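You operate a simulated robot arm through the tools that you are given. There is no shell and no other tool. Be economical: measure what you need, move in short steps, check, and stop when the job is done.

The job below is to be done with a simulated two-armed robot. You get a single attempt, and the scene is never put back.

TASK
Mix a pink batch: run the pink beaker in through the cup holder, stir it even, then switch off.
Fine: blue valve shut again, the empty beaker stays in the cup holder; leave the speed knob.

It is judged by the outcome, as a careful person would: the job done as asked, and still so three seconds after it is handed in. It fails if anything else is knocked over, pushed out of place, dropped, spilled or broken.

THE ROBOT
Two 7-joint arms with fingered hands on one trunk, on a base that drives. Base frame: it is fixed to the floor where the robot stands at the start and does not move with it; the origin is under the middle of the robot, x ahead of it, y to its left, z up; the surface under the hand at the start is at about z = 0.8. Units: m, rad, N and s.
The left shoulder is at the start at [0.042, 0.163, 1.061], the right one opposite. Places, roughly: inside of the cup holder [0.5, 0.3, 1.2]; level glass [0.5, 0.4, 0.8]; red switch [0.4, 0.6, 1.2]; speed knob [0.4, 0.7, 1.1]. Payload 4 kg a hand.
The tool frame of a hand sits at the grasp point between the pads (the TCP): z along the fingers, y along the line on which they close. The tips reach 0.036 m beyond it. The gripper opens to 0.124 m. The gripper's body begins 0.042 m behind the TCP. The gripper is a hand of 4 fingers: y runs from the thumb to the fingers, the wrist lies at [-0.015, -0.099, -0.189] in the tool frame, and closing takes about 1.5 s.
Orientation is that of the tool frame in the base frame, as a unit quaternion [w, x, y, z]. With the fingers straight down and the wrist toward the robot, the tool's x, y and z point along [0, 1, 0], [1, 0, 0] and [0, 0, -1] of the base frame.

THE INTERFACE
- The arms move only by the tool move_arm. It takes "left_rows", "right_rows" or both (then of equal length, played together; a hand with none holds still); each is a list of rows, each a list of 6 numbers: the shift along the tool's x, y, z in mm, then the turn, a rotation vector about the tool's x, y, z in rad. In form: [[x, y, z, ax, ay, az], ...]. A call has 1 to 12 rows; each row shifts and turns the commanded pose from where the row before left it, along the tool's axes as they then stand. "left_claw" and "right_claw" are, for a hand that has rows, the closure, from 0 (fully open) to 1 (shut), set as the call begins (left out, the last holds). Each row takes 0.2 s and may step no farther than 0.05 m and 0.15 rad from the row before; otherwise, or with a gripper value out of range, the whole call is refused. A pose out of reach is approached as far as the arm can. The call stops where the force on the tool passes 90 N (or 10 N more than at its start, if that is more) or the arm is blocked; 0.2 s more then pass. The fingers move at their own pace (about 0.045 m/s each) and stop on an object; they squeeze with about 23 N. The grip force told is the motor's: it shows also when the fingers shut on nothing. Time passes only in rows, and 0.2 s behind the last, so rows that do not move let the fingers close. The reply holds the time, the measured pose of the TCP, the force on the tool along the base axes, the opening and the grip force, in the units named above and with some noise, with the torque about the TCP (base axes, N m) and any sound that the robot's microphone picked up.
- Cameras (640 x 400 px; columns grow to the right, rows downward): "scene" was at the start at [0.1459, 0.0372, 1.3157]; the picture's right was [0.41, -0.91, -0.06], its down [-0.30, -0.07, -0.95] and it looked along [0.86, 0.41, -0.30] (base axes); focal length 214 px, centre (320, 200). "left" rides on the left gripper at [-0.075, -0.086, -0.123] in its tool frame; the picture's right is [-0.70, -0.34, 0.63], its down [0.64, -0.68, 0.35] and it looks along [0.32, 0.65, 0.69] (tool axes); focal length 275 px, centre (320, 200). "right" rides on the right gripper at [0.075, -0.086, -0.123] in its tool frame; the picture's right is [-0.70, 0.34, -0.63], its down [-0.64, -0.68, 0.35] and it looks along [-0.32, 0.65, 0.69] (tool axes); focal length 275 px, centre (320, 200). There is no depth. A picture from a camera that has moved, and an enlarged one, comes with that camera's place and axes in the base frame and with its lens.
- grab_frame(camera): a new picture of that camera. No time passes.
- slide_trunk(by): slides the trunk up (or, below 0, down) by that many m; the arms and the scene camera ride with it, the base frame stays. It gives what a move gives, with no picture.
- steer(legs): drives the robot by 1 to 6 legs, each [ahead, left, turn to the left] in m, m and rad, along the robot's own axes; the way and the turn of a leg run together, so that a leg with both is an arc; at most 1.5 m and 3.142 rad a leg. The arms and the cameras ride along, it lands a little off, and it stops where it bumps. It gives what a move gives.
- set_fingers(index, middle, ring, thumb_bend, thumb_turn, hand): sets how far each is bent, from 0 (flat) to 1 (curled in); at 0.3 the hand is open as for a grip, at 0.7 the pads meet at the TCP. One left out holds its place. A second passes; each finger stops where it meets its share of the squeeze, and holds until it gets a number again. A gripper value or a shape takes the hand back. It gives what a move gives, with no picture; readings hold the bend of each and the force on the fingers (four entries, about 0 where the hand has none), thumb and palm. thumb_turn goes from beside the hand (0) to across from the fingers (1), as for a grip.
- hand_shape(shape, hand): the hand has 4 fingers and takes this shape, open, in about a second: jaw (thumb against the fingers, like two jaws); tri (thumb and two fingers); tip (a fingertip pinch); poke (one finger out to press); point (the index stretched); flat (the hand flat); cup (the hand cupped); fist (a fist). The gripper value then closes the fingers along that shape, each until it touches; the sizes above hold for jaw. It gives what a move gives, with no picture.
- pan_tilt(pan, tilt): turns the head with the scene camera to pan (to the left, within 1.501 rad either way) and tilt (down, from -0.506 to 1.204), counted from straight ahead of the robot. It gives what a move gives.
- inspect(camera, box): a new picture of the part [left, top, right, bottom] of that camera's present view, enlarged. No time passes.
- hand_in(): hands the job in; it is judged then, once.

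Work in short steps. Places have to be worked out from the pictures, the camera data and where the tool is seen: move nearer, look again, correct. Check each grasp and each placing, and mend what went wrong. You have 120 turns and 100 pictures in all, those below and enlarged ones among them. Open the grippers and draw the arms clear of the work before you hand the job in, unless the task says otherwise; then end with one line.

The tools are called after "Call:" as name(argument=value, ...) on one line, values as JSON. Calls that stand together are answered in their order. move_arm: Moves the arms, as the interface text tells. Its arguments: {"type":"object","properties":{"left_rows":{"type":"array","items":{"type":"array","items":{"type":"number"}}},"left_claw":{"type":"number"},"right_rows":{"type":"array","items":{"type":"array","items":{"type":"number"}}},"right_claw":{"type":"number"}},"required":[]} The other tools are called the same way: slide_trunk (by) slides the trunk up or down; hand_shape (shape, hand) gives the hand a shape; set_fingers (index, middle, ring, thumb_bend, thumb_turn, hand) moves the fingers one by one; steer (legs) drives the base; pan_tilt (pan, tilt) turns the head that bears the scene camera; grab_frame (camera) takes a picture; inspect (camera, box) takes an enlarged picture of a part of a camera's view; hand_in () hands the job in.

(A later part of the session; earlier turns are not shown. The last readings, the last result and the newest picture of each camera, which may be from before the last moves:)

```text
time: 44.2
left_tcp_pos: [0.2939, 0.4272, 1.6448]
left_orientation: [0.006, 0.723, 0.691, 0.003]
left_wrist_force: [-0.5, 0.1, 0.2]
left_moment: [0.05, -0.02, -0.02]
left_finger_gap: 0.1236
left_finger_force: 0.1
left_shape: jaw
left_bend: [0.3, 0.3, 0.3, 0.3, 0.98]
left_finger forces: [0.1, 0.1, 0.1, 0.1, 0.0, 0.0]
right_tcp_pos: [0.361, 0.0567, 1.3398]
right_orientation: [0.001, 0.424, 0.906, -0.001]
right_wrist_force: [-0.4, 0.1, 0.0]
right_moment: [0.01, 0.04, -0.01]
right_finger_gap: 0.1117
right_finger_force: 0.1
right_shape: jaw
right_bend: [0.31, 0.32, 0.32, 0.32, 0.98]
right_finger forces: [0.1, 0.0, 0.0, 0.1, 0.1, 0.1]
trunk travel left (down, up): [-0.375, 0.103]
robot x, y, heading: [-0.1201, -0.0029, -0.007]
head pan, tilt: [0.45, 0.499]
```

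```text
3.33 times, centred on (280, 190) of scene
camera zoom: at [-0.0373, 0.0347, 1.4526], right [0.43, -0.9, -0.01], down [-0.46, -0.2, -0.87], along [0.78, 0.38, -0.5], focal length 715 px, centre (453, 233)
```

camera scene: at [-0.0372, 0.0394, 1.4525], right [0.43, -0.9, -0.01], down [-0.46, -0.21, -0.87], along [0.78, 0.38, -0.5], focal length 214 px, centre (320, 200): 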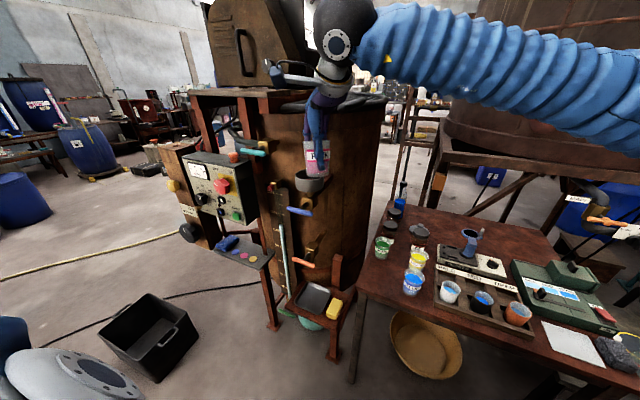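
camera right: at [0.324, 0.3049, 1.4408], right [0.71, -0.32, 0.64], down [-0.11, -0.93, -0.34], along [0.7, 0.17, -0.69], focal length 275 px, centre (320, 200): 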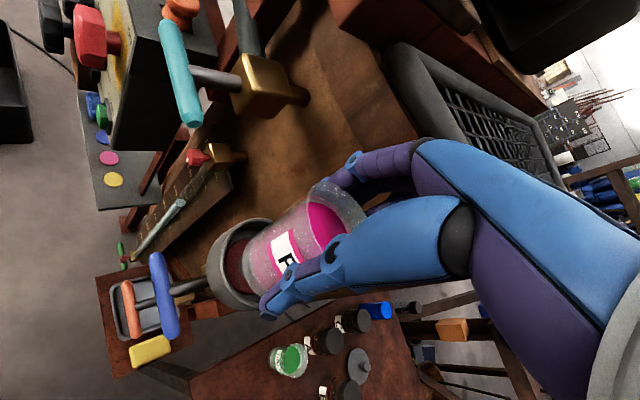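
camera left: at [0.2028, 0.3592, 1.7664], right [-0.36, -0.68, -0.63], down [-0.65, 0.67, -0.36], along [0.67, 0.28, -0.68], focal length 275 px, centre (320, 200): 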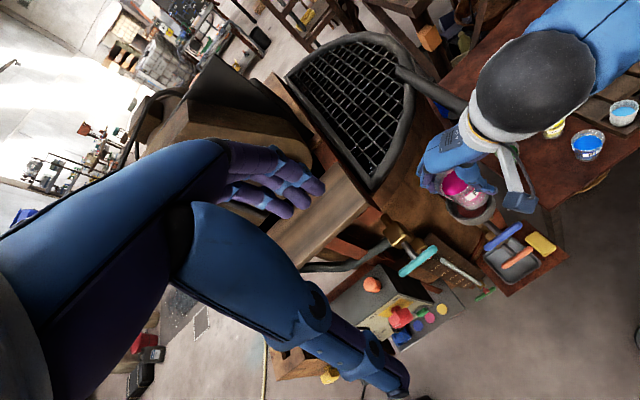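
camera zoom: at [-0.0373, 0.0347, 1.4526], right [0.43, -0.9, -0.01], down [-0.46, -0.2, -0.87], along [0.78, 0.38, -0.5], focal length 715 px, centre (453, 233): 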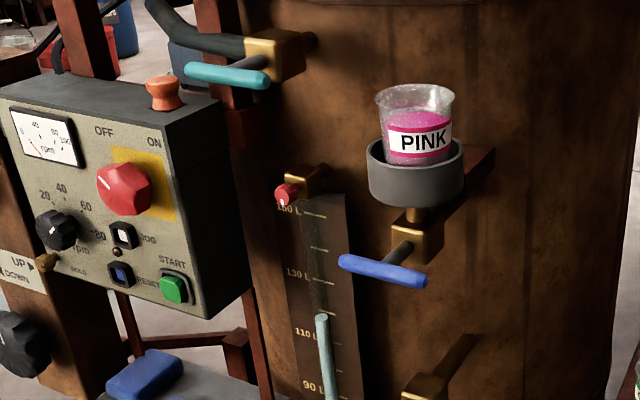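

The beaker is seated. The blue handle is a bar along y at ≈[0.397, 0.314, 1.12], ends y 0.275–0.354, stem along +x. I'll grip it with the left hand pointing forward and roll it; first I back away 0.2 m and lower the trunk.

Call:
steer(legs=[[-0.2, 0, 0]])

Call:
slide_trunk(by=-0.15)

Call:
move_arm(left_rows=[[0, 0, 30, -0.143, 0, 0], [0, 0, 30, -0.143, 0, 0], [0, 0, 30, -0.143, 0, 0], [0, 0, 0, -0.143, 0, 0], [0, 0, 0, -0.143, 0, 0], [0, 0, 0, -0.143, 0, 0], [0, 0, 0, -0.143, 0, 0], [0, 0, 0, -0.143, 0, 0], [0, 0, 0, -0.143, 0, 0], [0, 0, 0, -0.143, 0, 0], [0, 0, 0, -0.143, 0, 0]])

Call:
grab_frame(camera="scene")

```text
time: 45.8
left_tcp_pos: [0.0933, 0.4319, 1.6445]
left_orientation: [0.007, 0.723, 0.691, 0.003]
left_wrist_force: [0.5, -0.9, 0.8]
left_moment: [0.02, -0.05, -0.02]
left_finger_gap: 0.1237
left_finger_force: 0.1
left_shape: jaw
left_bend: [0.3, 0.3, 0.3, 0.3, 0.98]
left_finger forces: [0.0, 0.0, 0.0, 0.0, 0.0, 0.0]
right_tcp_pos: [0.161, 0.0602, 1.341]
right_orientation: [0.001, 0.423, 0.906, -0.001]
right_wrist_force: [-0.6, 0.7, 0.2]
right_moment: [0.03, 0.0, -0.02]
right_finger_gap: 0.1115
right_finger_force: 0.1
right_shape: jaw
right_bend: [0.31, 0.32, 0.32, 0.32, 0.98]
right_finger forces: [0.0, 0.0, 0.1, 0.0, 0.0, 0.1]
trunk travel left (down, up): [-0.375, 0.103]
robot x, y, heading: [-0.319, 0.0021, -0.006]
head pan, tilt: [0.45, 0.499]
```

```text
time: 47.5
left_tcp_pos: [0.0922, 0.4302, 1.4948]
left_orientation: [0.007, 0.724, 0.69, 0.003]
left_wrist_force: [0.1, -0.4, 0.0]
left_moment: [0.01, 0.0, 0.02]
left_finger_gap: 0.1236
left_finger_force: 0.0
left_shape: jaw
left_bend: [0.3, 0.3, 0.3, 0.3, 0.98]
left_finger forces: [0.0, 0.0, 0.0, 0.0, 0.0, 0.1]
right_tcp_pos: [0.162, 0.0596, 1.1915]
right_orientation: [0.002, 0.424, 0.906, 0.0]
right_wrist_force: [-0.7, -0.9, 0.0]
right_moment: [0.03, -0.02, -0.02]
right_finger_gap: 0.1115
right_finger_force: 0.2
right_shape: jaw
right_bend: [0.31, 0.32, 0.32, 0.32, 0.98]
right_finger forces: [0.0, 0.0, 0.0, 0.0, 0.1, 0.1]
trunk travel left (down, up): [-0.225, 0.253]
robot x, y, heading: [-0.32, -0.0034, -0.009]
head pan, tilt: [0.45, 0.499]
```

```text
time: 49.9
left_tcp_pos: [0.1126, 0.434, 1.4091]
left_orientation: [0.517, 0.506, 0.485, 0.491]
left_wrist_force: [0.4, 0.7, 1.1]
left_moment: [0.02, 0.0, 0.01]
left_finger_gap: 0.1238
left_finger_force: 0.0
left_shape: jaw
left_bend: [0.3, 0.3, 0.3, 0.3, 0.98]
left_finger forces: [0.0, 0.0, 0.1, 0.0, 0.0, 0.1]
left hand out of reach, approached as far as the arm can: row 11
right_tcp_pos: [0.1635, 0.0604, 1.1888]
right_orientation: [0.001, 0.423, 0.906, -0.001]
right_wrist_force: [-0.3, -0.8, -0.5]
right_moment: [0.0, 0.03, -0.01]
right_finger_gap: 0.1114
right_finger_force: 0.2
right_shape: jaw
right_bend: [0.31, 0.32, 0.32, 0.32, 0.98]
right_finger forces: [0.0, 0.0, 0.0, 0.0, 0.1, 0.1]
trunk travel left (down, up): [-0.225, 0.253]
robot x, y, heading: [-0.3219, 0.0042, -0.004]
head pan, tilt: [0.45, 0.499]
```

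```text
38 pictures are left
camera scene: at [-0.1796, 0.0382, 1.2851], right [0.42, -0.9, -0.07], down [-0.56, -0.21, -0.8], along [0.71, 0.38, -0.59], focal length 214 px, centre (320, 200)
```

scene: 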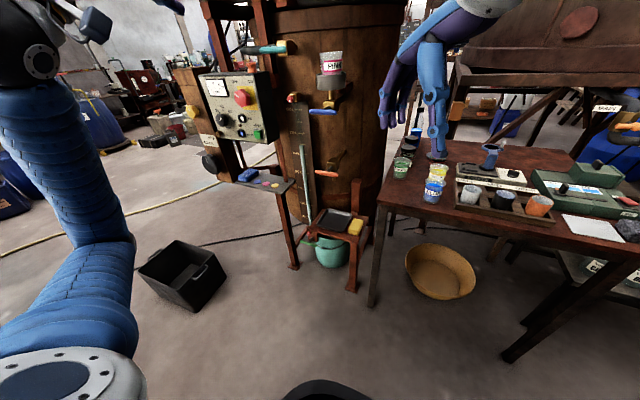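

The left hand now points forward. I lower it toward the valve height at x≈0.25, y≈0.314, and move the right arm off to the right.

Call:
move_arm(left_rows=[[-15, -36, 17, 0, 0.047, 0], [-15, -36, 17, 0, 0, 0], [-15, -36, 17, 0, 0, 0], [-15, -36, 17, 0, 0, 0], [-15, -36, 17, 0, 0, 0], [-15, -36, 17, 0, 0, 0], [-15, -36, 17, 0, 0, 0], [-15, -36, 17, 0, 0, 0]], right_rows=[[-24, -20, 0, 0, 0, 0], [-24, -20, 0, 0, 0, 0], [-24, -20, 0, 0, 0, 0], [-24, -20, 0, 0, 0, 0], [-24, -20, 0, 0, 0, 0], [-24, -20, 0, 0, 0, 0], [-24, -20, 0, 0, 0, 0], [-24, -20, 0, 0, 0, 0]], left_claw=0.5)

Call:
grab_frame(camera="left")

```text
time: 51.7
left_tcp_pos: [0.2949, 0.3454, 1.1567]
left_orientation: [0.504, 0.494, 0.498, 0.503]
left_wrist_force: [0.7, 0.7, -0.9]
left_moment: [0.0, 0.01, -0.04]
left_finger_gap: 0.0622
left_finger_force: 0.0
left_shape: jaw
left_bend: [0.42, 0.46, 0.44, 0.56, 1.0]
left_finger forces: [0.1, 0.0, 0.0, 0.0, 0.0, 0.0]
left hand out of reach, approached as far as the arm can: row 1, 2, 3, 4, 5
right_tcp_pos: [0.1644, -0.1912, 1.1891]
right_orientation: [0.0, 0.422, 0.906, -0.001]
right_wrist_force: [0.0, 1.1, 0.4]
right_moment: [0.02, 0.02, 0.04]
right_finger_gap: 0.1117
right_finger_force: 0.1
right_shape: jaw
right_bend: [0.31, 0.32, 0.32, 0.32, 0.98]
right_finger forces: [0.0, 0.0, 0.1, 0.0, 0.1, 0.1]
trunk travel left (down, up): [-0.225, 0.253]
robot x, y, heading: [-0.316, 0.0014, -0.001]
head pan, tilt: [0.45, 0.499]
```

```text
37 pictures are left
camera left: at [0.174, 0.2686, 1.0708], right [0.64, -0.7, -0.32], down [0.35, 0.64, -0.68], along [0.68, 0.32, 0.66], focal length 275 px, centre (320, 200)
```

left: 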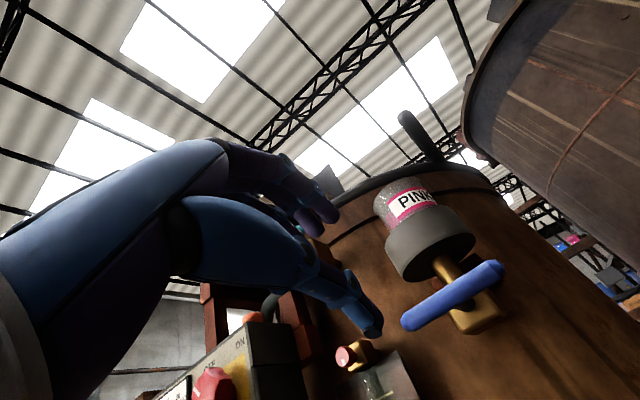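

Handle centre refined to [0.397, 0.311, 1.125]. I align the hand in y and z, then advance to x≈0.36 and check.

Call:
move_arm(left_rows=[[-17, -16, 0, 0, 0, 0], [-17, -16, 0, 0, 0, 0], [0, 0, 25, 0, 0, 0], [0, 0, 25, 0, 0, 0], [0, 0, 10, 0, 0, 0], [0, 0, 0, 0, 0, 0]])

Call:
grab_frame(camera="left")

Call:
inspect(camera="scene", box=[260, 30, 380, 150])

```text
time: 53.1
left_tcp_pos: [0.3573, 0.3098, 1.1281]
left_orientation: [0.504, 0.494, 0.499, 0.503]
left_wrist_force: [0.4, -0.3, -0.2]
left_moment: [0.01, -0.01, -0.04]
left_finger_gap: 0.0622
left_finger_force: 0.0
left_shape: jaw
left_bend: [0.42, 0.46, 0.44, 0.56, 1.0]
left_finger forces: [0.0, 0.0, 0.0, 0.0, 0.0, 0.1]
right_tcp_pos: [0.1646, -0.1904, 1.1896]
right_orientation: [0.0, 0.423, 0.906, -0.001]
right_wrist_force: [-0.1, -0.1, -0.9]
right_moment: [-0.02, 0.0, -0.02]
right_finger_gap: 0.1115
right_finger_force: 0.0
right_shape: jaw
right_bend: [0.31, 0.32, 0.32, 0.32, 0.98]
right_finger forces: [0.0, 0.0, 0.0, 0.0, 0.0, 0.0]
trunk travel left (down, up): [-0.225, 0.253]
robot x, y, heading: [-0.3218, 0.0043, -0.004]
head pan, tilt: [0.45, 0.499]
```

```text
36 pictures are left
camera left: at [0.2364, 0.2342, 1.0411], right [0.64, -0.7, -0.32], down [0.36, 0.64, -0.68], along [0.68, 0.32, 0.66], focal length 275 px, centre (320, 200)
```

left: 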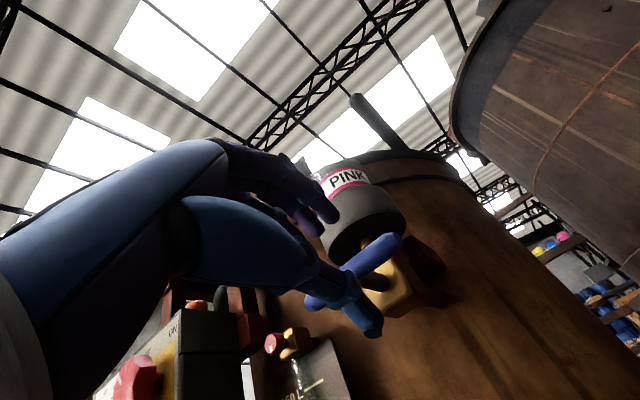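

```text
3.33 times, centred on (320, 90) of scene
camera zoom: at [-0.1804, 0.0376, 1.2853], right [0.42, -0.9, -0.07], down [-0.56, -0.2, -0.8], along [0.71, 0.38, -0.59], focal length 715 px, centre (320, 567)
```

zoom: 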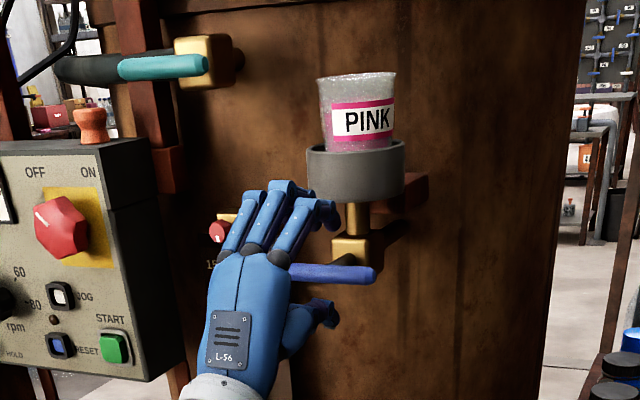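

The bar lies between fingers and thumb; the upper fingers are close under the cup. I close partly to gap ~0.04 first, then advance 25 mm.

Call:
move_arm(left_rows=[[0, -2, 0, 0, 0, 0], [0, 0, 0, 0, 0, 0], [0, 0, 0, 0, 0, 0], [0, 0, 10, 0, 0, 0], [0, 0, 9, 0, 0, 0], [0, 0, 8, 0, 0, 0], [0, 0, 0, 0, 0, 0]], left_claw=0.66)

Call:
grab_frame(camera="left")

```text
time: 54.7
left_tcp_pos: [0.3841, 0.3091, 1.1253]
left_orientation: [0.505, 0.494, 0.499, 0.503]
left_wrist_force: [-0.6, 0.4, -1.5]
left_moment: [-0.01, 0.02, -0.02]
left_finger_gap: 0.0427
left_finger_force: 0.0
left_shape: jaw
left_bend: [0.49, 0.53, 0.51, 0.6, 1.0]
left_finger forces: [0.0, 0.1, 0.0, 0.0, 1.3, 0.0]
right_tcp_pos: [0.1645, -0.1901, 1.1904]
right_orientation: [0.001, 0.424, 0.906, -0.001]
right_wrist_force: [0.4, -0.9, -0.5]
right_moment: [0.01, -0.02, 0.02]
right_finger_gap: 0.1117
right_finger_force: 0.0
right_shape: jaw
right_bend: [0.31, 0.32, 0.32, 0.32, 0.98]
right_finger forces: [0.1, 0.0, 0.0, 0.1, 0.1, 0.0]
trunk travel left (down, up): [-0.225, 0.253]
robot x, y, heading: [-0.3189, 0.0013, -0.009]
head pan, tilt: [0.45, 0.499]
```

```text
34 pictures are left
camera left: at [0.2639, 0.2335, 1.0386], right [0.64, -0.7, -0.32], down [0.36, 0.64, -0.68], along [0.68, 0.32, 0.66], focal length 275 px, centre (320, 200)
```

left: 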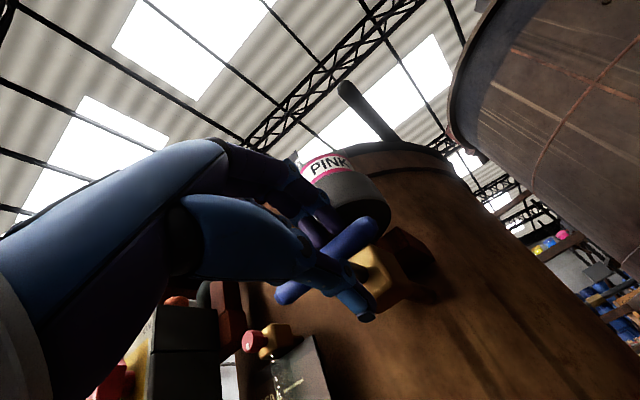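

Bar is inside the grip, thumb just touching. I close on it.

Call:
move_arm(left_rows=[[0, 0, 0, 0, 0, 0], [0, 0, 0, 0, 0, 0], [0, 0, 0, 0, 0, 0], [0, 0, 0, 0, 0, 0], [0, 0, 0, 0, 0, 0], [0, 0, 0, 0, 0, 0]], left_claw=1)

Call:
inspect(camera="scene", box=[260, 30, 380, 150])

```text
time: 56.1
left_tcp_pos: [0.3854, 0.3092, 1.1249]
left_orientation: [0.505, 0.493, 0.499, 0.503]
left_wrist_force: [-1.4, -2.5, -6.1]
left_moment: [0.01, -0.19, -0.04]
left_finger_gap: 0.0161
left_finger_force: 23.2
left_shape: jaw
left_bend: [0.7, 0.69, 0.7, 0.61, 1.0]
left_finger forces: [13.2, 8.8, 2.4, 0.0, 27.3, 0.0]
right_tcp_pos: [0.1644, -0.1903, 1.1895]
right_orientation: [0.001, 0.423, 0.906, -0.001]
right_wrist_force: [-0.6, 0.1, -0.7]
right_moment: [0.0, -0.03, 0.0]
right_finger_gap: 0.1111
right_finger_force: 0.1
right_shape: jaw
right_bend: [0.31, 0.32, 0.32, 0.32, 0.98]
right_finger forces: [0.0, 0.1, 0.0, 0.0, 0.0, 0.0]
trunk travel left (down, up): [-0.225, 0.253]
robot x, y, heading: [-0.3176, 0.0016, -0.004]
head pan, tilt: [0.45, 0.499]
```

```text
3.33 times, centred on (320, 90) of scene
camera zoom: at [-0.1801, 0.0376, 1.2853], right [0.42, -0.9, -0.07], down [-0.56, -0.2, -0.8], along [0.71, 0.38, -0.59], focal length 715 px, centre (320, 567)
```

zoom: 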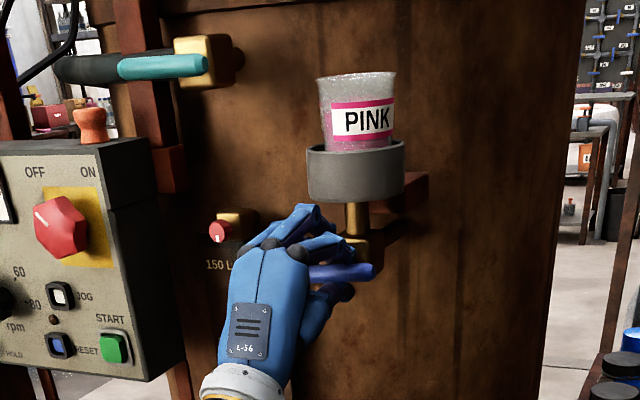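

Firm grip (16 mm bar). I roll +0.3 rad as a test of direction and read the moment.

Call:
move_arm(left_rows=[[0, 0, 0, 0, 0, 0.1], [0, 0, 0, 0, 0, 0.1], [0, 0, 0, 0, 0, 0.1], [0, 0, 0, 0, 0, 0]])

```text
time: 57.1
left_tcp_pos: [0.3848, 0.3105, 1.1249]
left_orientation: [0.424, 0.563, 0.419, 0.572]
left_wrist_force: [3.5, -1.1, -4.1]
left_moment: [-0.19, -0.16, -0.13]
left_finger_gap: 0.0158
left_finger_force: 23.1
left_shape: jaw
left_bend: [0.7, 0.7, 0.7, 0.61, 0.98]
left_finger forces: [24.6, 8.4, 1.1, 0.1, 27.0, 0.0]
right_tcp_pos: [0.1652, -0.1897, 1.1894]
right_orientation: [0.001, 0.424, 0.906, -0.001]
right_wrist_force: [-0.4, 0.5, 0.3]
right_moment: [0.04, 0.01, 0.0]
right_finger_gap: 0.1117
right_finger_force: 0.0
right_shape: jaw
right_bend: [0.31, 0.32, 0.32, 0.32, 0.98]
right_finger forces: [0.0, 0.0, 0.1, 0.0, 0.0, 0.1]
trunk travel left (down, up): [-0.225, 0.253]
robot x, y, heading: [-0.3176, -0.0008, -0.005]
head pan, tilt: [0.45, 0.499]
```

Little resistance (0.2 N m). I continue 0.45 rad and look.

Call:
move_arm(left_rows=[[0, 0, 0, 0, 0, 0.12], [0, 0, 0, 0, 0, 0.12], [0, 0, 0, 0, 0, 0.12], [0, 0, 0, 0, 0, 0.12], [0, 0, 0, 0, 0, 0]])

Call:
inspect(camera="scene", box=[260, 30, 380, 150])

```text
time: 58.3
left_tcp_pos: [0.3838, 0.3103, 1.1284]
left_orientation: [0.275, 0.646, 0.272, 0.658]
left_wrist_force: [6.4, 8.2, 16.2]
left_moment: [-1.08, -0.34, -0.06]
left_finger_gap: 0.0157
left_finger_force: 22.5
left_shape: jaw
left_bend: [0.7, 0.71, 0.7, 0.61, 0.94]
left_finger forces: [56.6, 2.6, 0.0, 0.0, 27.9, 0.1]
right_tcp_pos: [0.1635, -0.19, 1.1904]
right_orientation: [0.0, 0.423, 0.906, -0.001]
right_wrist_force: [-0.5, 0.6, -0.3]
right_moment: [-0.03, -0.03, 0.03]
right_finger_gap: 0.1115
right_finger_force: 0.1
right_shape: jaw
right_bend: [0.31, 0.32, 0.32, 0.32, 0.98]
right_finger forces: [0.0, 0.0, 0.1, 0.0, 0.1, 0.0]
trunk travel left (down, up): [-0.225, 0.253]
robot x, y, heading: [-0.3225, 0.0025, -0.009]
head pan, tilt: [0.45, 0.499]
```

```text
3.33 times, centred on (320, 90) of scene
camera zoom: at [-0.1809, 0.0382, 1.2856], right [0.42, -0.9, -0.07], down [-0.56, -0.21, -0.8], along [0.71, 0.38, -0.59], focal length 715 px, centre (320, 567)
```

zoom: 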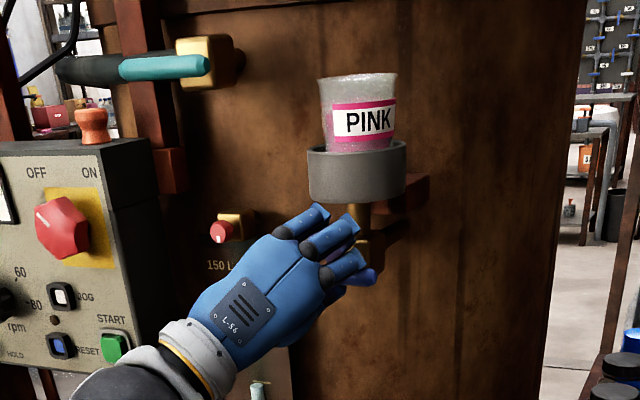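

The handle end hasn't moved and the moment rose to −1.1 N m: that direction is the stop. I roll back and on to the other way.

Call:
move_arm(left_rows=[[0, 0, 0, 0, 0, -0.13], [0, 0, 0, 0, 0, -0.13], [0, 0, 0, 0, 0, -0.13], [0, 0, 0, 0, 0, -0.13], [0, 0, 0, 0, 0, -0.13], [0, 0, 0, 0, 0, -0.13], [0, 0, 0, 0, 0, 0]])

Call:
move_arm(left_rows=[[0, 0, 0, 0, 0, -0.12], [0, 0, 0, 0, 0, -0.12], [0, 0, 0, 0, 0, -0.12], [0, 0, 0, 0, 0, -0.12], [0, 0, 0, 0, 0, 0]])

Call:
inspect(camera="scene", box=[260, 30, 380, 150])

```text
time: 59.9
left_tcp_pos: [0.3843, 0.3115, 1.1246]
left_orientation: [0.505, 0.494, 0.499, 0.502]
left_wrist_force: [-6.0, 19.6, -7.9]
left_moment: [0.0, -0.16, 0.89]
left_finger_gap: 0.0157
left_finger_force: 23.0
left_shape: jaw
left_bend: [0.7, 0.71, 0.7, 0.61, 0.98]
left_finger forces: [13.8, 34.3, 1.4, 0.1, 30.0, 0.0]
right_tcp_pos: [0.1631, -0.1897, 1.1904]
right_orientation: [0.002, 0.424, 0.906, -0.001]
right_wrist_force: [-0.4, -0.7, -0.3]
right_moment: [0.02, -0.05, -0.01]
right_finger_gap: 0.1118
right_finger_force: 0.0
right_shape: jaw
right_bend: [0.31, 0.32, 0.32, 0.32, 0.98]
right_finger forces: [0.1, 0.0, 0.1, 0.0, 0.0, 0.0]
trunk travel left (down, up): [-0.225, 0.253]
robot x, y, heading: [-0.3203, 0.0033, -0.006]
head pan, tilt: [0.45, 0.499]
```

```text
time: 61.1
left_tcp_pos: [0.3835, 0.3103, 1.1264]
left_orientation: [0.61, 0.361, 0.602, 0.368]
left_wrist_force: [-8.4, 20.1, -14.7]
left_moment: [0.01, 0.21, 1.11]
left_finger_gap: 0.0157
left_finger_force: 22.8
left_shape: jaw
left_bend: [0.7, 0.71, 0.7, 0.61, 0.99]
left_finger forces: [13.6, 40.1, 2.0, 0.0, 27.9, 0.0]
right_tcp_pos: [0.1643, -0.1897, 1.1906]
right_orientation: [0.001, 0.424, 0.906, -0.002]
right_wrist_force: [0.5, -0.2, 0.3]
right_moment: [-0.01, 0.0, -0.02]
right_finger_gap: 0.1116
right_finger_force: 0.1
right_shape: jaw
right_bend: [0.31, 0.32, 0.32, 0.32, 0.98]
right_finger forces: [0.1, 0.0, 0.0, 0.0, 0.1, 0.0]
trunk travel left (down, up): [-0.225, 0.253]
robot x, y, heading: [-0.3219, 0.0009, -0.01]
head pan, tilt: [0.45, 0.499]
```

```text
3.33 times, centred on (320, 90) of scene
camera zoom: at [-0.1801, 0.0396, 1.2852], right [0.42, -0.9, -0.07], down [-0.56, -0.21, -0.8], along [0.71, 0.38, -0.59], focal length 715 px, centre (320, 567)
```

zoom: 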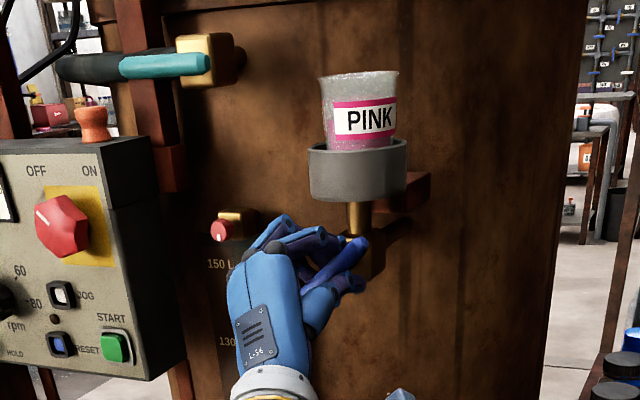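

The handle now turns (right end rising). I continue toward 90°.

Call:
move_arm(left_rows=[[0, 0, 0, 0, 0, -0.12], [0, 0, 0, 0, 0, -0.12], [0, 0, 0, 0, 0, -0.12], [0, 0, 0, 0, 0, -0.12], [0, 0, 0, 0, 0, -0.12], [0, 0, 0, 0, 0, -0.12], [0, 0, 0, 0, 0, -0.12], [0, 0, 0, 0, 0, -0.12], [0, 0, 0, 0, 0, -0.12], [0, 0, 0, 0, 0, 0]])

Call:
inspect(camera="scene", box=[260, 30, 380, 150])

```text
time: 63.3
left_tcp_pos: [0.381, 0.329, 1.1347]
left_orientation: [0.712, 0.014, 0.7, 0.047]
left_wrist_force: [-2.0, -46.9, -17.8]
left_moment: [0.17, 0.29, -0.54]
left_finger_gap: 0.0391
left_finger_force: 23.4
left_shape: jaw
left_bend: [0.7, 0.71, 0.7, 0.54, 1.0]
left_finger forces: [7.2, 0.0, 0.1, 0.0, 49.2, 0.0]
right_tcp_pos: [0.167, -0.1943, 1.1885]
right_orientation: [0.0, 0.424, 0.906, 0.001]
right_wrist_force: [0.1, 1.2, -0.1]
right_moment: [-0.03, -0.02, 0.0]
right_finger_gap: 0.1118
right_finger_force: 0.0
right_shape: jaw
right_bend: [0.31, 0.32, 0.32, 0.32, 0.98]
right_finger forces: [0.0, 0.1, 0.0, 0.0, 0.1, 0.0]
trunk travel left (down, up): [-0.225, 0.253]
robot x, y, heading: [-0.3145, 0.0012, -0.002]
head pan, tilt: [0.45, 0.499]
```

```text
3.33 times, centred on (320, 90) of scene
camera zoom: at [-0.1792, 0.0337, 1.2852], right [0.42, -0.9, -0.07], down [-0.56, -0.2, -0.8], along [0.71, 0.38, -0.59], focal length 715 px, centre (320, 567)
```

zoom: 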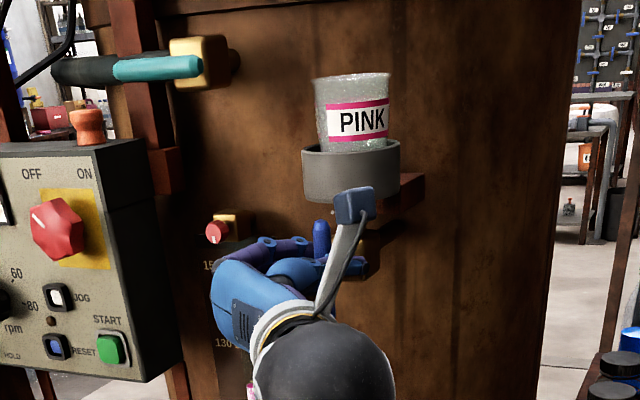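

The handle is vertical and the beaker looks to be emptying. I open the grip, wait a little, and look at the beaker.

Call:
move_arm(left_rows=[[0, 0, 0, 0, 0, 0], [0, 0, 0, 0, 0, 0], [0, 0, 0, 0, 0, 0], [0, 0, -10, 0, 0, 0], [0, 0, -10, 0, 0, 0], [0, 0, 0, 0, 0, 0], [0, 0, 0, 0, 0, 0]], left_claw=0.5)

Call:
inspect(camera="scene", box=[280, 40, 360, 130])

Call:
grab_frame(camera="left")

```text
time: 65.1
left_tcp_pos: [0.3584, 0.3382, 1.1454]
left_orientation: [0.719, 0.008, 0.693, 0.048]
left_wrist_force: [-0.1, -1.6, -0.9]
left_moment: [0.03, -0.01, -0.09]
left_finger_gap: 0.0632
left_finger_force: 0.1
left_shape: jaw
left_bend: [0.42, 0.46, 0.44, 0.55, 1.0]
left_finger forces: [0.1, 0.0, 0.1, 0.1, 1.6, 0.0]
right_tcp_pos: [0.1634, -0.1916, 1.19]
right_orientation: [0.0, 0.422, 0.906, -0.002]
right_wrist_force: [0.5, 0.1, 0.1]
right_moment: [0.02, -0.01, 0.01]
right_finger_gap: 0.1113
right_finger_force: 0.1
right_shape: jaw
right_bend: [0.31, 0.32, 0.32, 0.32, 0.98]
right_finger forces: [0.0, 0.0, 0.1, 0.0, 0.0, 0.1]
trunk travel left (down, up): [-0.225, 0.253]
robot x, y, heading: [-0.3176, -0.0013, -0.004]
head pan, tilt: [0.45, 0.499]
stopped in row 7 (left hand): the arm was blocked; the commanded pose is now the measured one
```

```text
4.44 times, centred on (320, 85) of scene
camera zoom: at [-0.1802, 0.0375, 1.2853], right [0.42, -0.9, -0.07], down [-0.56, -0.2, -0.8], along [0.71, 0.38, -0.59], focal length 953 px, centre (320, 711)
```

zoom: 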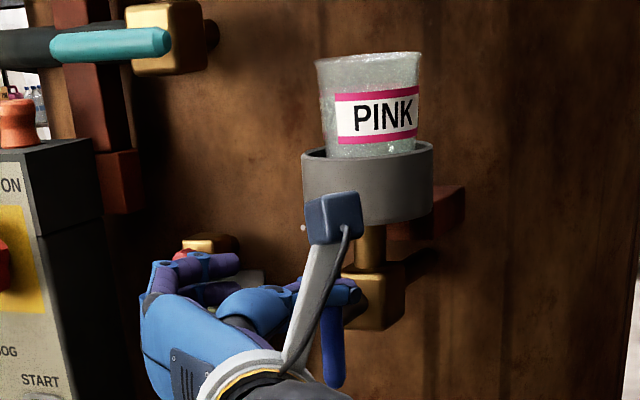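

```text
28 pictures are left
camera left: at [0.239, 0.2401, 1.2092], right [0.63, -0.36, 0.69], down [0.41, -0.61, -0.68], along [0.66, 0.71, -0.24], focal length 275 px, centre (320, 200)
```

left: 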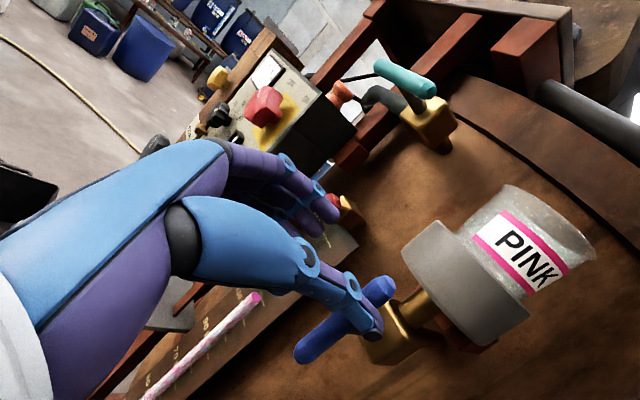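

The beaker is clear/empty and the sight glass shows a streaky pink-white, so it drained. Now I regrip the handle: shift −y 25 mm, down 18 mm, forward 25 mm, then close.

Call:
move_arm(left_rows=[[9, -13, 0, 0, 0, 0], [9, -12, 0, 0, 0, 0], [0, 0, 13, 0, 0, 0], [0, 0, 13, 0, 0, 0], [0, 0, 0, 0, 0, 0]])

Call:
move_arm(left_rows=[[0, 0, 0, 0, 0, 0], [0, 0, 0, 0, 0, 0], [0, 0, 0, 0, 0, 0], [0, 0, 0, 0, 0, 0], [0, 0, 0, 0, 0, 0]], left_claw=1)

Call:
grab_frame(camera="left")

```text
time: 66.3
left_tcp_pos: [0.375, 0.3421, 1.1453]
left_orientation: [0.724, 0.018, 0.683, 0.093]
left_wrist_force: [-61.1, -18.5, 5.6]
left_moment: [-0.12, -0.25, -2.34]
left_finger_gap: 0.0729
left_finger_force: 0.1
left_shape: jaw
left_bend: [0.42, 0.46, 0.44, 0.5, 0.95]
left_finger forces: [0.1, 0.0, 0.0, 0.0, 57.6, 0.0]
right_tcp_pos: [0.158, -0.1934, 1.193]
right_orientation: [0.002, 0.423, 0.906, 0.001]
right_wrist_force: [-0.4, 0.7, -0.1]
right_moment: [0.01, 0.02, 0.0]
right_finger_gap: 0.1117
right_finger_force: 0.2
right_shape: jaw
right_bend: [0.31, 0.32, 0.32, 0.32, 0.98]
right_finger forces: [0.0, 0.0, 0.0, 0.0, 0.0, 0.1]
trunk travel left (down, up): [-0.225, 0.253]
robot x, y, heading: [-0.3184, -0.0048, -0.004]
head pan, tilt: [0.45, 0.499]
```

```text
time: 67.5
left_tcp_pos: [0.3745, 0.3416, 1.1437]
left_orientation: [0.724, 0.018, 0.684, 0.092]
left_wrist_force: [-65.4, -23.2, 3.6]
left_moment: [-0.02, -0.28, -2.58]
left_finger_gap: 0.0364
left_finger_force: 22.9
left_shape: jaw
left_bend: [0.7, 0.7, 0.7, 0.5, 0.94]
left_finger forces: [0.0, 0.2, 0.0, 0.0, 64.1, 0.0]
right_tcp_pos: [0.1574, -0.1936, 1.1926]
right_orientation: [0.002, 0.423, 0.906, 0.0]
right_wrist_force: [-0.8, 0.4, 0.1]
right_moment: [0.01, 0.0, -0.01]
right_finger_gap: 0.1111
right_finger_force: 0.0
right_shape: jaw
right_bend: [0.31, 0.32, 0.32, 0.32, 0.98]
right_finger forces: [0.0, 0.0, 0.1, 0.0, 0.0, 0.0]
trunk travel left (down, up): [-0.225, 0.253]
robot x, y, heading: [-0.3209, 0.0047, -0.009]
head pan, tilt: [0.45, 0.499]
```

```text
27 pictures are left
camera left: at [0.2601, 0.2324, 1.1979], right [0.63, -0.38, 0.67], down [0.45, -0.53, -0.72], along [0.63, 0.76, -0.17], focal length 275 px, centre (320, 200)
```

left: 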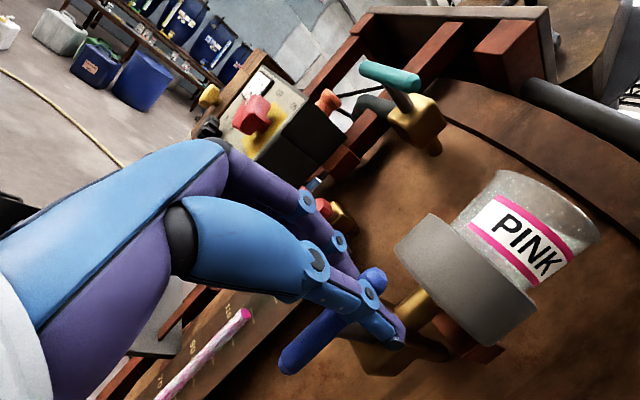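

The thumb is jammed against the valve body (bar itself is vertical, centred y=0.312, z=1.125). I open, back off 45 mm, and square up.

Call:
move_arm(left_rows=[[0, 0, -8, 0, 0, 0], [0, 0, -12, 0, 0, 0], [0, 0, -15, 0, 0, 0], [0, 0, -15, 0, 0, 0], [0, 0, 0, 0.1, 0, -0.1], [0, 0, 0, 0, 0, -0.05], [0, 0, 0, 0, 0, 0]], left_claw=0.35)

```text
time: 69.3
left_tcp_pos: [0.3319, 0.3383, 1.1301]
left_orientation: [0.719, 0.006, 0.695, 0.008]
left_wrist_force: [1.2, 0.4, 0.0]
left_moment: [0.01, -0.01, 0.0]
left_finger_gap: 0.0806
left_finger_force: 0.1
left_shape: jaw
left_bend: [0.36, 0.4, 0.38, 0.51, 0.99]
left_finger forces: [0.0, 0.0, 0.1, 0.1, 0.1, 0.1]
right_tcp_pos: [0.1656, -0.191, 1.1892]
right_orientation: [0.001, 0.422, 0.906, -0.002]
right_wrist_force: [-0.5, -0.1, -0.3]
right_moment: [-0.01, 0.01, 0.02]
right_finger_gap: 0.1114
right_finger_force: 0.1
right_shape: jaw
right_bend: [0.31, 0.32, 0.32, 0.32, 0.98]
right_finger forces: [0.0, 0.1, 0.0, 0.0, 0.0, 0.0]
trunk travel left (down, up): [-0.225, 0.253]
robot x, y, heading: [-0.32, 0.0021, -0.008]
head pan, tilt: [0.45, 0.499]
stopped in row 7 (left hand): the arm was blocked; the commanded pose is now the measured one
```

Squared up. I shift to y≈0.303 so the bar is between thumb and fingers, then advance to x≈0.378.

Call:
move_arm(left_rows=[[2, -17, 0, 0, 0, 0], [2, -18, 0, 0, 0, 0], [0, 0, 15, 0, 0, 0], [0, 0, 15, 0, 0, 0], [0, 0, 15, 0, 0, 0], [0, 0, 0, 0, 0, 0]])

Call:
grab_frame(camera="left")

```text
time: 70.9
left_tcp_pos: [0.3731, 0.3321, 1.1321]
left_orientation: [0.717, 0.019, 0.695, 0.055]
left_wrist_force: [0.1, 0.3, 0.3]
left_moment: [-0.02, 0.02, -0.01]
left_finger_gap: 0.0807
left_finger_force: 0.0
left_shape: jaw
left_bend: [0.36, 0.4, 0.38, 0.51, 0.99]
left_finger forces: [0.1, 0.0, 0.1, 0.1, 0.0, 0.0]
right_tcp_pos: [0.1649, -0.1908, 1.1901]
right_orientation: [0.0, 0.423, 0.906, -0.001]
right_wrist_force: [-0.7, 0.7, 0.0]
right_moment: [0.01, 0.0, 0.0]
right_finger_gap: 0.1115
right_finger_force: 0.1
right_shape: jaw
right_bend: [0.31, 0.32, 0.32, 0.32, 0.98]
right_finger forces: [0.0, 0.1, 0.0, 0.0, 0.1, 0.0]
trunk travel left (down, up): [-0.225, 0.253]
robot x, y, heading: [-0.3194, 0.0022, -0.009]
head pan, tilt: [0.45, 0.499]
stopped in row 6 (left hand): the arm was blocked; the commanded pose is now the measured one
```

```text
26 pictures are left
camera left: at [0.254, 0.2336, 1.1945], right [0.63, -0.38, 0.68], down [0.4, -0.59, -0.7], along [0.67, 0.71, -0.22], focal length 275 px, centre (320, 200)
```

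left: 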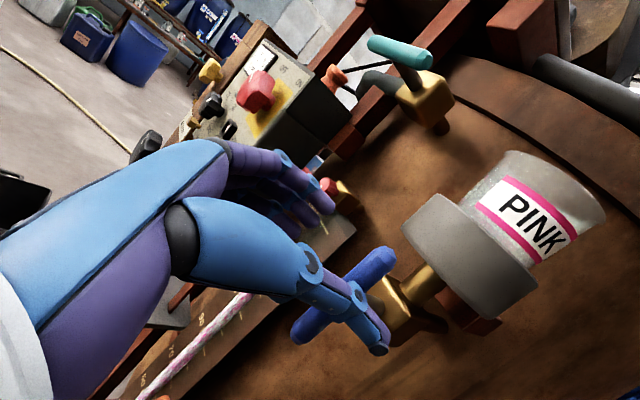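

The arm is at its limit sideways; the bar is between thumb and fingers but 20 mm off centre. I strafe the base 0.02 m right to centre it.

Call:
steer(legs=[[0, -0.022, 0]])

Call:
move_arm(left_rows=[[0, 0, 0, 0, 0, 0], [0, 0, 0, 0, 0, 0], [0, 0, 0, 0, 0, 0], [0, 0, 0, 0, 0, 0], [0, 0, 0, 0, 0, 0], [0, 0, 0, 0, 0, 0]], left_claw=1)

Call:
grab_frame(camera="left")

```text
time: 71.7
left_tcp_pos: [0.3727, 0.3096, 1.1335]
left_orientation: [0.717, 0.019, 0.695, 0.055]
left_wrist_force: [-0.1, 0.0, -0.6]
left_moment: [-0.01, 0.04, 0.06]
left_finger_gap: 0.0805
left_finger_force: 0.0
left_shape: jaw
left_bend: [0.36, 0.4, 0.38, 0.51, 0.99]
left_finger forces: [0.0, 0.0, 0.0, 0.0, 0.1, 0.1]
right_tcp_pos: [0.1641, -0.2141, 1.1894]
right_orientation: [0.0, 0.423, 0.906, 0.0]
right_wrist_force: [-0.1, -0.8, 0.4]
right_moment: [0.03, 0.01, -0.01]
right_finger_gap: 0.1114
right_finger_force: 0.1
right_shape: jaw
right_bend: [0.31, 0.32, 0.32, 0.32, 0.98]
right_finger forces: [0.0, 0.1, 0.0, 0.0, 0.1, 0.0]
trunk travel left (down, up): [-0.225, 0.253]
robot x, y, heading: [-0.3186, -0.0187, -0.003]
head pan, tilt: [0.45, 0.499]
```

```text
time: 73.1
left_tcp_pos: [0.3732, 0.3113, 1.1334]
left_orientation: [0.716, 0.019, 0.695, 0.055]
left_wrist_force: [1.6, -2.0, -0.3]
left_moment: [0.06, 0.0, 0.07]
left_finger_gap: 0.0131
left_finger_force: 22.4
left_shape: jaw
left_bend: [0.65, 0.66, 0.67, 0.66, 1.0]
left_finger forces: [12.1, 7.2, 2.9, 0.0, 23.6, 0.0]
right_tcp_pos: [0.1641, -0.2129, 1.1889]
right_orientation: [0.001, 0.423, 0.906, -0.001]
right_wrist_force: [-0.2, 0.7, -0.3]
right_moment: [0.01, -0.01, -0.03]
right_finger_gap: 0.1111
right_finger_force: 0.0
right_shape: jaw
right_bend: [0.31, 0.32, 0.32, 0.32, 0.98]
right_finger forces: [0.0, 0.0, 0.0, 0.1, 0.0, 0.0]
trunk travel left (down, up): [-0.225, 0.253]
robot x, y, heading: [-0.3188, -0.0244, -0.005]
head pan, tilt: [0.45, 0.499]
```

```text
25 pictures are left
camera left: at [0.2539, 0.2114, 1.1945], right [0.63, -0.38, 0.68], down [0.4, -0.59, -0.7], along [0.67, 0.71, -0.22], focal length 275 px, centre (320, 200)
```

left: 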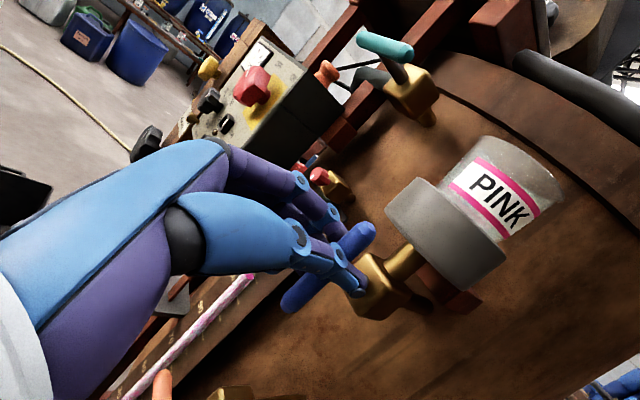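

Balanced grip on the vertical bar. I roll it back +1.6 rad in two calls.

Call:
move_arm(left_rows=[[0, 0, 0, 0, 0, 0.12], [0, 0, 0, 0, 0, 0.12], [0, 0, 0, 0, 0, 0.12], [0, 0, 0, 0, 0, 0.12], [0, 0, 0, 0, 0, 0.12], [0, 0, 0, 0, 0, 0.12], [0, 0, 0, 0, 0, 0]])

Call:
move_arm(left_rows=[[0, 0, 0, 0, 0, 0.12], [0, 0, 0, 0, 0, 0.12], [0, 0, 0, 0, 0, 0.12], [0, 0, 0, 0, 0, 0.12], [0, 0, 0, 0, 0, 0.12], [0, 0, 0, 0, 0, 0.12], [0, 0, 0, 0, 0, 0.12], [0, 0, 0, 0, 0, 0]])

Call:
grab_frame(camera="left")

```text
time: 74.7
left_tcp_pos: [0.3732, 0.3108, 1.131]
left_orientation: [0.651, 0.264, 0.643, 0.304]
left_wrist_force: [-7.9, -12.4, -10.9]
left_moment: [-0.08, 0.19, -0.29]
left_finger_gap: 0.0133
left_finger_force: 23.5
left_shape: jaw
left_bend: [0.65, 0.71, 0.7, 0.66, 0.98]
left_finger forces: [12.9, 2.7, 0.0, 0.0, 34.6, 0.1]
right_tcp_pos: [0.1642, -0.2134, 1.1896]
right_orientation: [0.001, 0.423, 0.906, -0.002]
right_wrist_force: [0.0, 0.3, 0.2]
right_moment: [-0.02, 0.02, 0.0]
right_finger_gap: 0.1116
right_finger_force: 0.0
right_shape: jaw
right_bend: [0.31, 0.32, 0.32, 0.32, 0.98]
right_finger forces: [0.0, 0.0, 0.1, 0.0, 0.1, 0.1]
trunk travel left (down, up): [-0.225, 0.253]
robot x, y, heading: [-0.3198, -0.0204, -0.009]
head pan, tilt: [0.45, 0.499]
```

```text
time: 76.5
left_tcp_pos: [0.3723, 0.3111, 1.1323]
left_orientation: [0.47, 0.503, 0.481, 0.543]
left_wrist_force: [-5.8, -15.5, -16.1]
left_moment: [-0.21, 0.34, -0.39]
left_finger_gap: 0.0142
left_finger_force: 22.9
left_shape: jaw
left_bend: [0.66, 0.72, 0.7, 0.66, 0.94]
left_finger forces: [13.2, 0.0, 0.1, 0.1, 35.9, 0.0]
right_tcp_pos: [0.1645, -0.2132, 1.1899]
right_orientation: [0.0, 0.423, 0.906, -0.002]
right_wrist_force: [-1.2, 0.5, 1.1]
right_moment: [-0.02, 0.01, 0.03]
right_finger_gap: 0.1115
right_finger_force: 0.0
right_shape: jaw
right_bend: [0.31, 0.32, 0.32, 0.32, 0.98]
right_finger forces: [0.0, 0.0, 0.0, 0.0, 0.0, 0.0]
trunk travel left (down, up): [-0.225, 0.253]
robot x, y, heading: [-0.3206, -0.0178, -0.008]
head pan, tilt: [0.45, 0.499]
```

```text
24 pictures are left
camera left: at [0.2575, 0.2377, 1.0362], right [0.68, -0.63, -0.38], down [0.33, 0.72, -0.61], along [0.66, 0.28, 0.7], focal length 275 px, centre (320, 200)
```

left: 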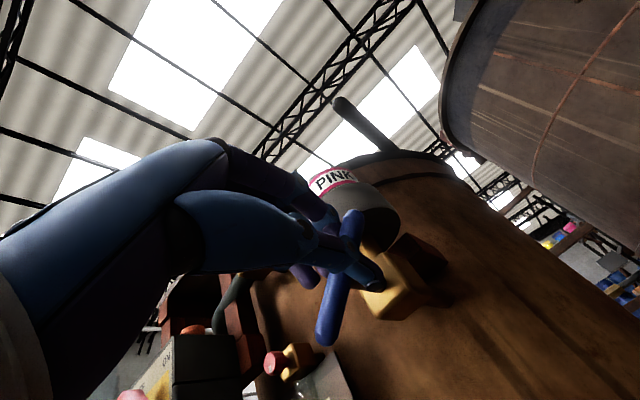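

The bar turned back only ~50° (it slipped at the tips; it's now ~40° from horizontal). I open, roll the hand −0.7 to align with it, advance 12 mm for a deeper grip, then close and roll on.

Call:
move_arm(left_rows=[[0, -3, 0, 0, 0, 0], [0, -3, 0, 0, 0, 0], [0, 0, 0, 0, 0, 0], [0, 0, 0, 0, 0, -0.14], [0, 0, 0, 0, 0, -0.14], [0, 0, 0, 0, 0, -0.14], [0, 0, 0, 0, 0, -0.14], [0, 0, 0, 0, 0, -0.14], [0, 0, 6, 0, 0, 0], [0, 0, 6, 0, 0, 0], [0, 0, 0, 0, 0, 0]], left_claw=0.6)

Call:
grab_frame(camera="left")

```text
time: 78.9
left_tcp_pos: [0.3845, 0.3137, 1.1255]
left_orientation: [0.629, 0.307, 0.624, 0.348]
left_wrist_force: [0.8, 0.2, 0.1]
left_moment: [0.02, -0.01, 0.0]
left_finger_gap: 0.049
left_finger_force: 0.1
left_shape: jaw
left_bend: [0.46, 0.5, 0.48, 0.59, 1.0]
left_finger forces: [0.0, 0.1, 0.1, 0.0, 0.0, 0.1]
right_tcp_pos: [0.1644, -0.2122, 1.1902]
right_orientation: [0.001, 0.423, 0.906, -0.001]
right_wrist_force: [-0.3, -0.8, 0.0]
right_moment: [-0.01, -0.05, 0.03]
right_finger_gap: 0.1114
right_finger_force: 0.1
right_shape: jaw
right_bend: [0.31, 0.32, 0.32, 0.32, 0.98]
right_finger forces: [0.0, 0.0, 0.0, 0.1, 0.2, 0.0]
trunk travel left (down, up): [-0.225, 0.253]
robot x, y, heading: [-0.3197, -0.0184, -0.006]
head pan, tilt: [0.45, 0.499]
```

```text
23 pictures are left
camera left: at [0.2696, 0.1961, 1.0954], right [0.67, -0.73, 0.14], down [0.37, 0.16, -0.92], along [0.65, 0.66, 0.38], focal length 275 px, centre (320, 200)
```

left: 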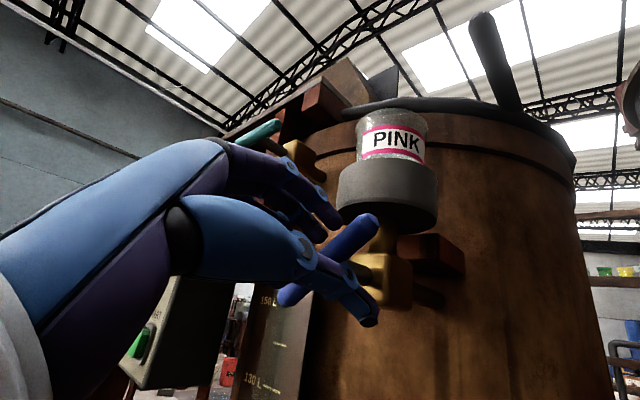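

Aligned around the bar. I close and roll +0.85.

Call:
move_arm(left_rows=[[0, 0, 0, 0, 0, 0], [0, 0, 0, 0, 0, 0], [0, 0, 0, 0, 0, 0], [0, 0, 0, 0, 0, 0], [0, 0, 0, 0, 0, 0]], left_claw=1)

Call:
move_arm(left_rows=[[0, 0, 0, 0, 0, 0.12], [0, 0, 0, 0, 0, 0.12], [0, 0, 0, 0, 0, 0.12], [0, 0, 0, 0, 0, 0.12], [0, 0, 0, 0, 0, 0.12], [0, 0, 0, 0, 0, 0.12], [0, 0, 0, 0, 0, 0.12], [0, 0, 0, 0, 0, 0]])

Call:
grab_frame(camera="left")

```text
time: 80.1
left_tcp_pos: [0.3853, 0.3121, 1.1274]
left_orientation: [0.629, 0.308, 0.623, 0.348]
left_wrist_force: [-2.9, -5.0, -6.2]
left_moment: [-0.03, -0.21, 0.21]
left_finger_gap: 0.0168
left_finger_force: 23.1
left_shape: jaw
left_bend: [0.7, 0.7, 0.7, 0.6, 1.0]
left_finger forces: [10.0, 12.1, 0.1, 0.0, 26.7, 0.0]
right_tcp_pos: [0.1633, -0.2134, 1.1898]
right_orientation: [0.0, 0.423, 0.906, -0.001]
right_wrist_force: [-0.3, 0.3, -0.3]
right_moment: [-0.01, 0.04, 0.01]
right_finger_gap: 0.1112
right_finger_force: 0.0
right_shape: jaw
right_bend: [0.31, 0.32, 0.32, 0.32, 0.98]
right_finger forces: [0.0, 0.0, 0.0, 0.1, 0.0, 0.1]
trunk travel left (down, up): [-0.225, 0.253]
robot x, y, heading: [-0.3197, -0.0202, -0.007]
head pan, tilt: [0.45, 0.499]
```

```text
time: 81.9
left_tcp_pos: [0.3854, 0.3111, 1.1265]
left_orientation: [0.431, 0.536, 0.443, 0.574]
left_wrist_force: [-5.7, -12.7, -9.1]
left_moment: [-0.07, -0.23, -0.41]
left_finger_gap: 0.0159
left_finger_force: 23.4
left_shape: jaw
left_bend: [0.7, 0.7, 0.7, 0.61, 0.97]
left_finger forces: [19.7, 7.8, 0.0, 0.0, 28.0, 0.0]
right_tcp_pos: [0.1644, -0.2131, 1.1896]
right_orientation: [0.0, 0.423, 0.906, -0.001]
right_wrist_force: [0.5, -0.6, -0.8]
right_moment: [-0.01, 0.03, -0.03]
right_finger_gap: 0.1113
right_finger_force: 0.1
right_shape: jaw
right_bend: [0.31, 0.32, 0.32, 0.32, 0.98]
right_finger forces: [0.0, 0.1, 0.0, 0.1, 0.1, 0.0]
trunk travel left (down, up): [-0.225, 0.253]
robot x, y, heading: [-0.3214, -0.0202, -0.007]
head pan, tilt: [0.45, 0.499]
```

```text
22 pictures are left
camera left: at [0.2693, 0.2524, 1.0219], right [0.68, -0.57, -0.47], down [0.32, 0.8, -0.5], along [0.66, 0.19, 0.73], focal length 275 px, centre (320, 200)
```

left: 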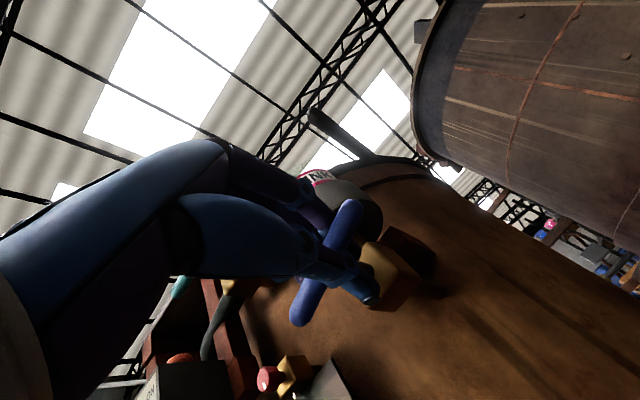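

About 14° remains. I roll another +0.4 until the stop resists.

Call:
move_arm(left_rows=[[0, 0, 0, 0, 0, 0.12], [0, 0, 0, 0, 0, 0.12], [0, 0, 0, 0, 0, 0.12], [0, 0, 0, 0, 0, 0.1], [0, 0, 0, 0, 0, 0]])

Call:
grab_frame(camera="left")

```text
time: 83.1
left_tcp_pos: [0.3852, 0.3115, 1.1275]
left_orientation: [0.288, 0.623, 0.309, 0.658]
left_wrist_force: [-8.2, -12.5, -9.9]
left_moment: [-0.43, 0.06, -0.53]
left_finger_gap: 0.0152
left_finger_force: 23.3
left_shape: jaw
left_bend: [0.7, 0.7, 0.7, 0.61, 0.95]
left_finger forces: [33.5, 3.8, 0.0, 0.0, 31.0, 0.1]
right_tcp_pos: [0.1643, -0.2126, 1.1909]
right_orientation: [0.001, 0.424, 0.906, -0.001]
right_wrist_force: [-0.1, 0.7, 0.3]
right_moment: [0.01, -0.03, 0.02]
right_finger_gap: 0.1114
right_finger_force: 0.0
right_shape: jaw
right_bend: [0.31, 0.32, 0.32, 0.32, 0.98]
right_finger forces: [0.0, 0.0, 0.0, 0.0, 0.1, 0.1]
trunk travel left (down, up): [-0.225, 0.253]
robot x, y, heading: [-0.3167, -0.0219, -0.011]
head pan, tilt: [0.45, 0.499]
```

```text
21 pictures are left
camera left: at [0.2675, 0.3029, 1.0094], right [0.67, -0.29, -0.68], down [0.3, 0.95, -0.1], along [0.68, -0.14, 0.72], focal length 275 px, centre (320, 200)
```

left: 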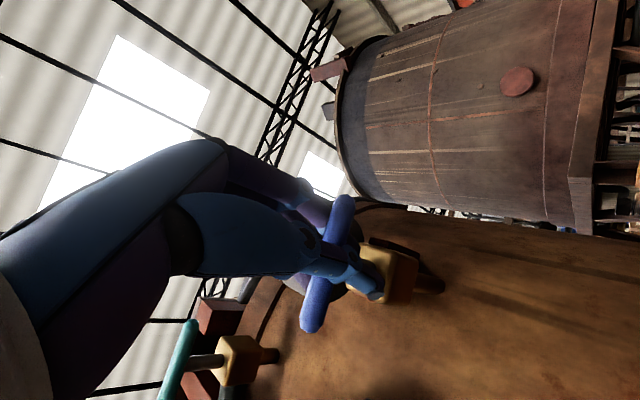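

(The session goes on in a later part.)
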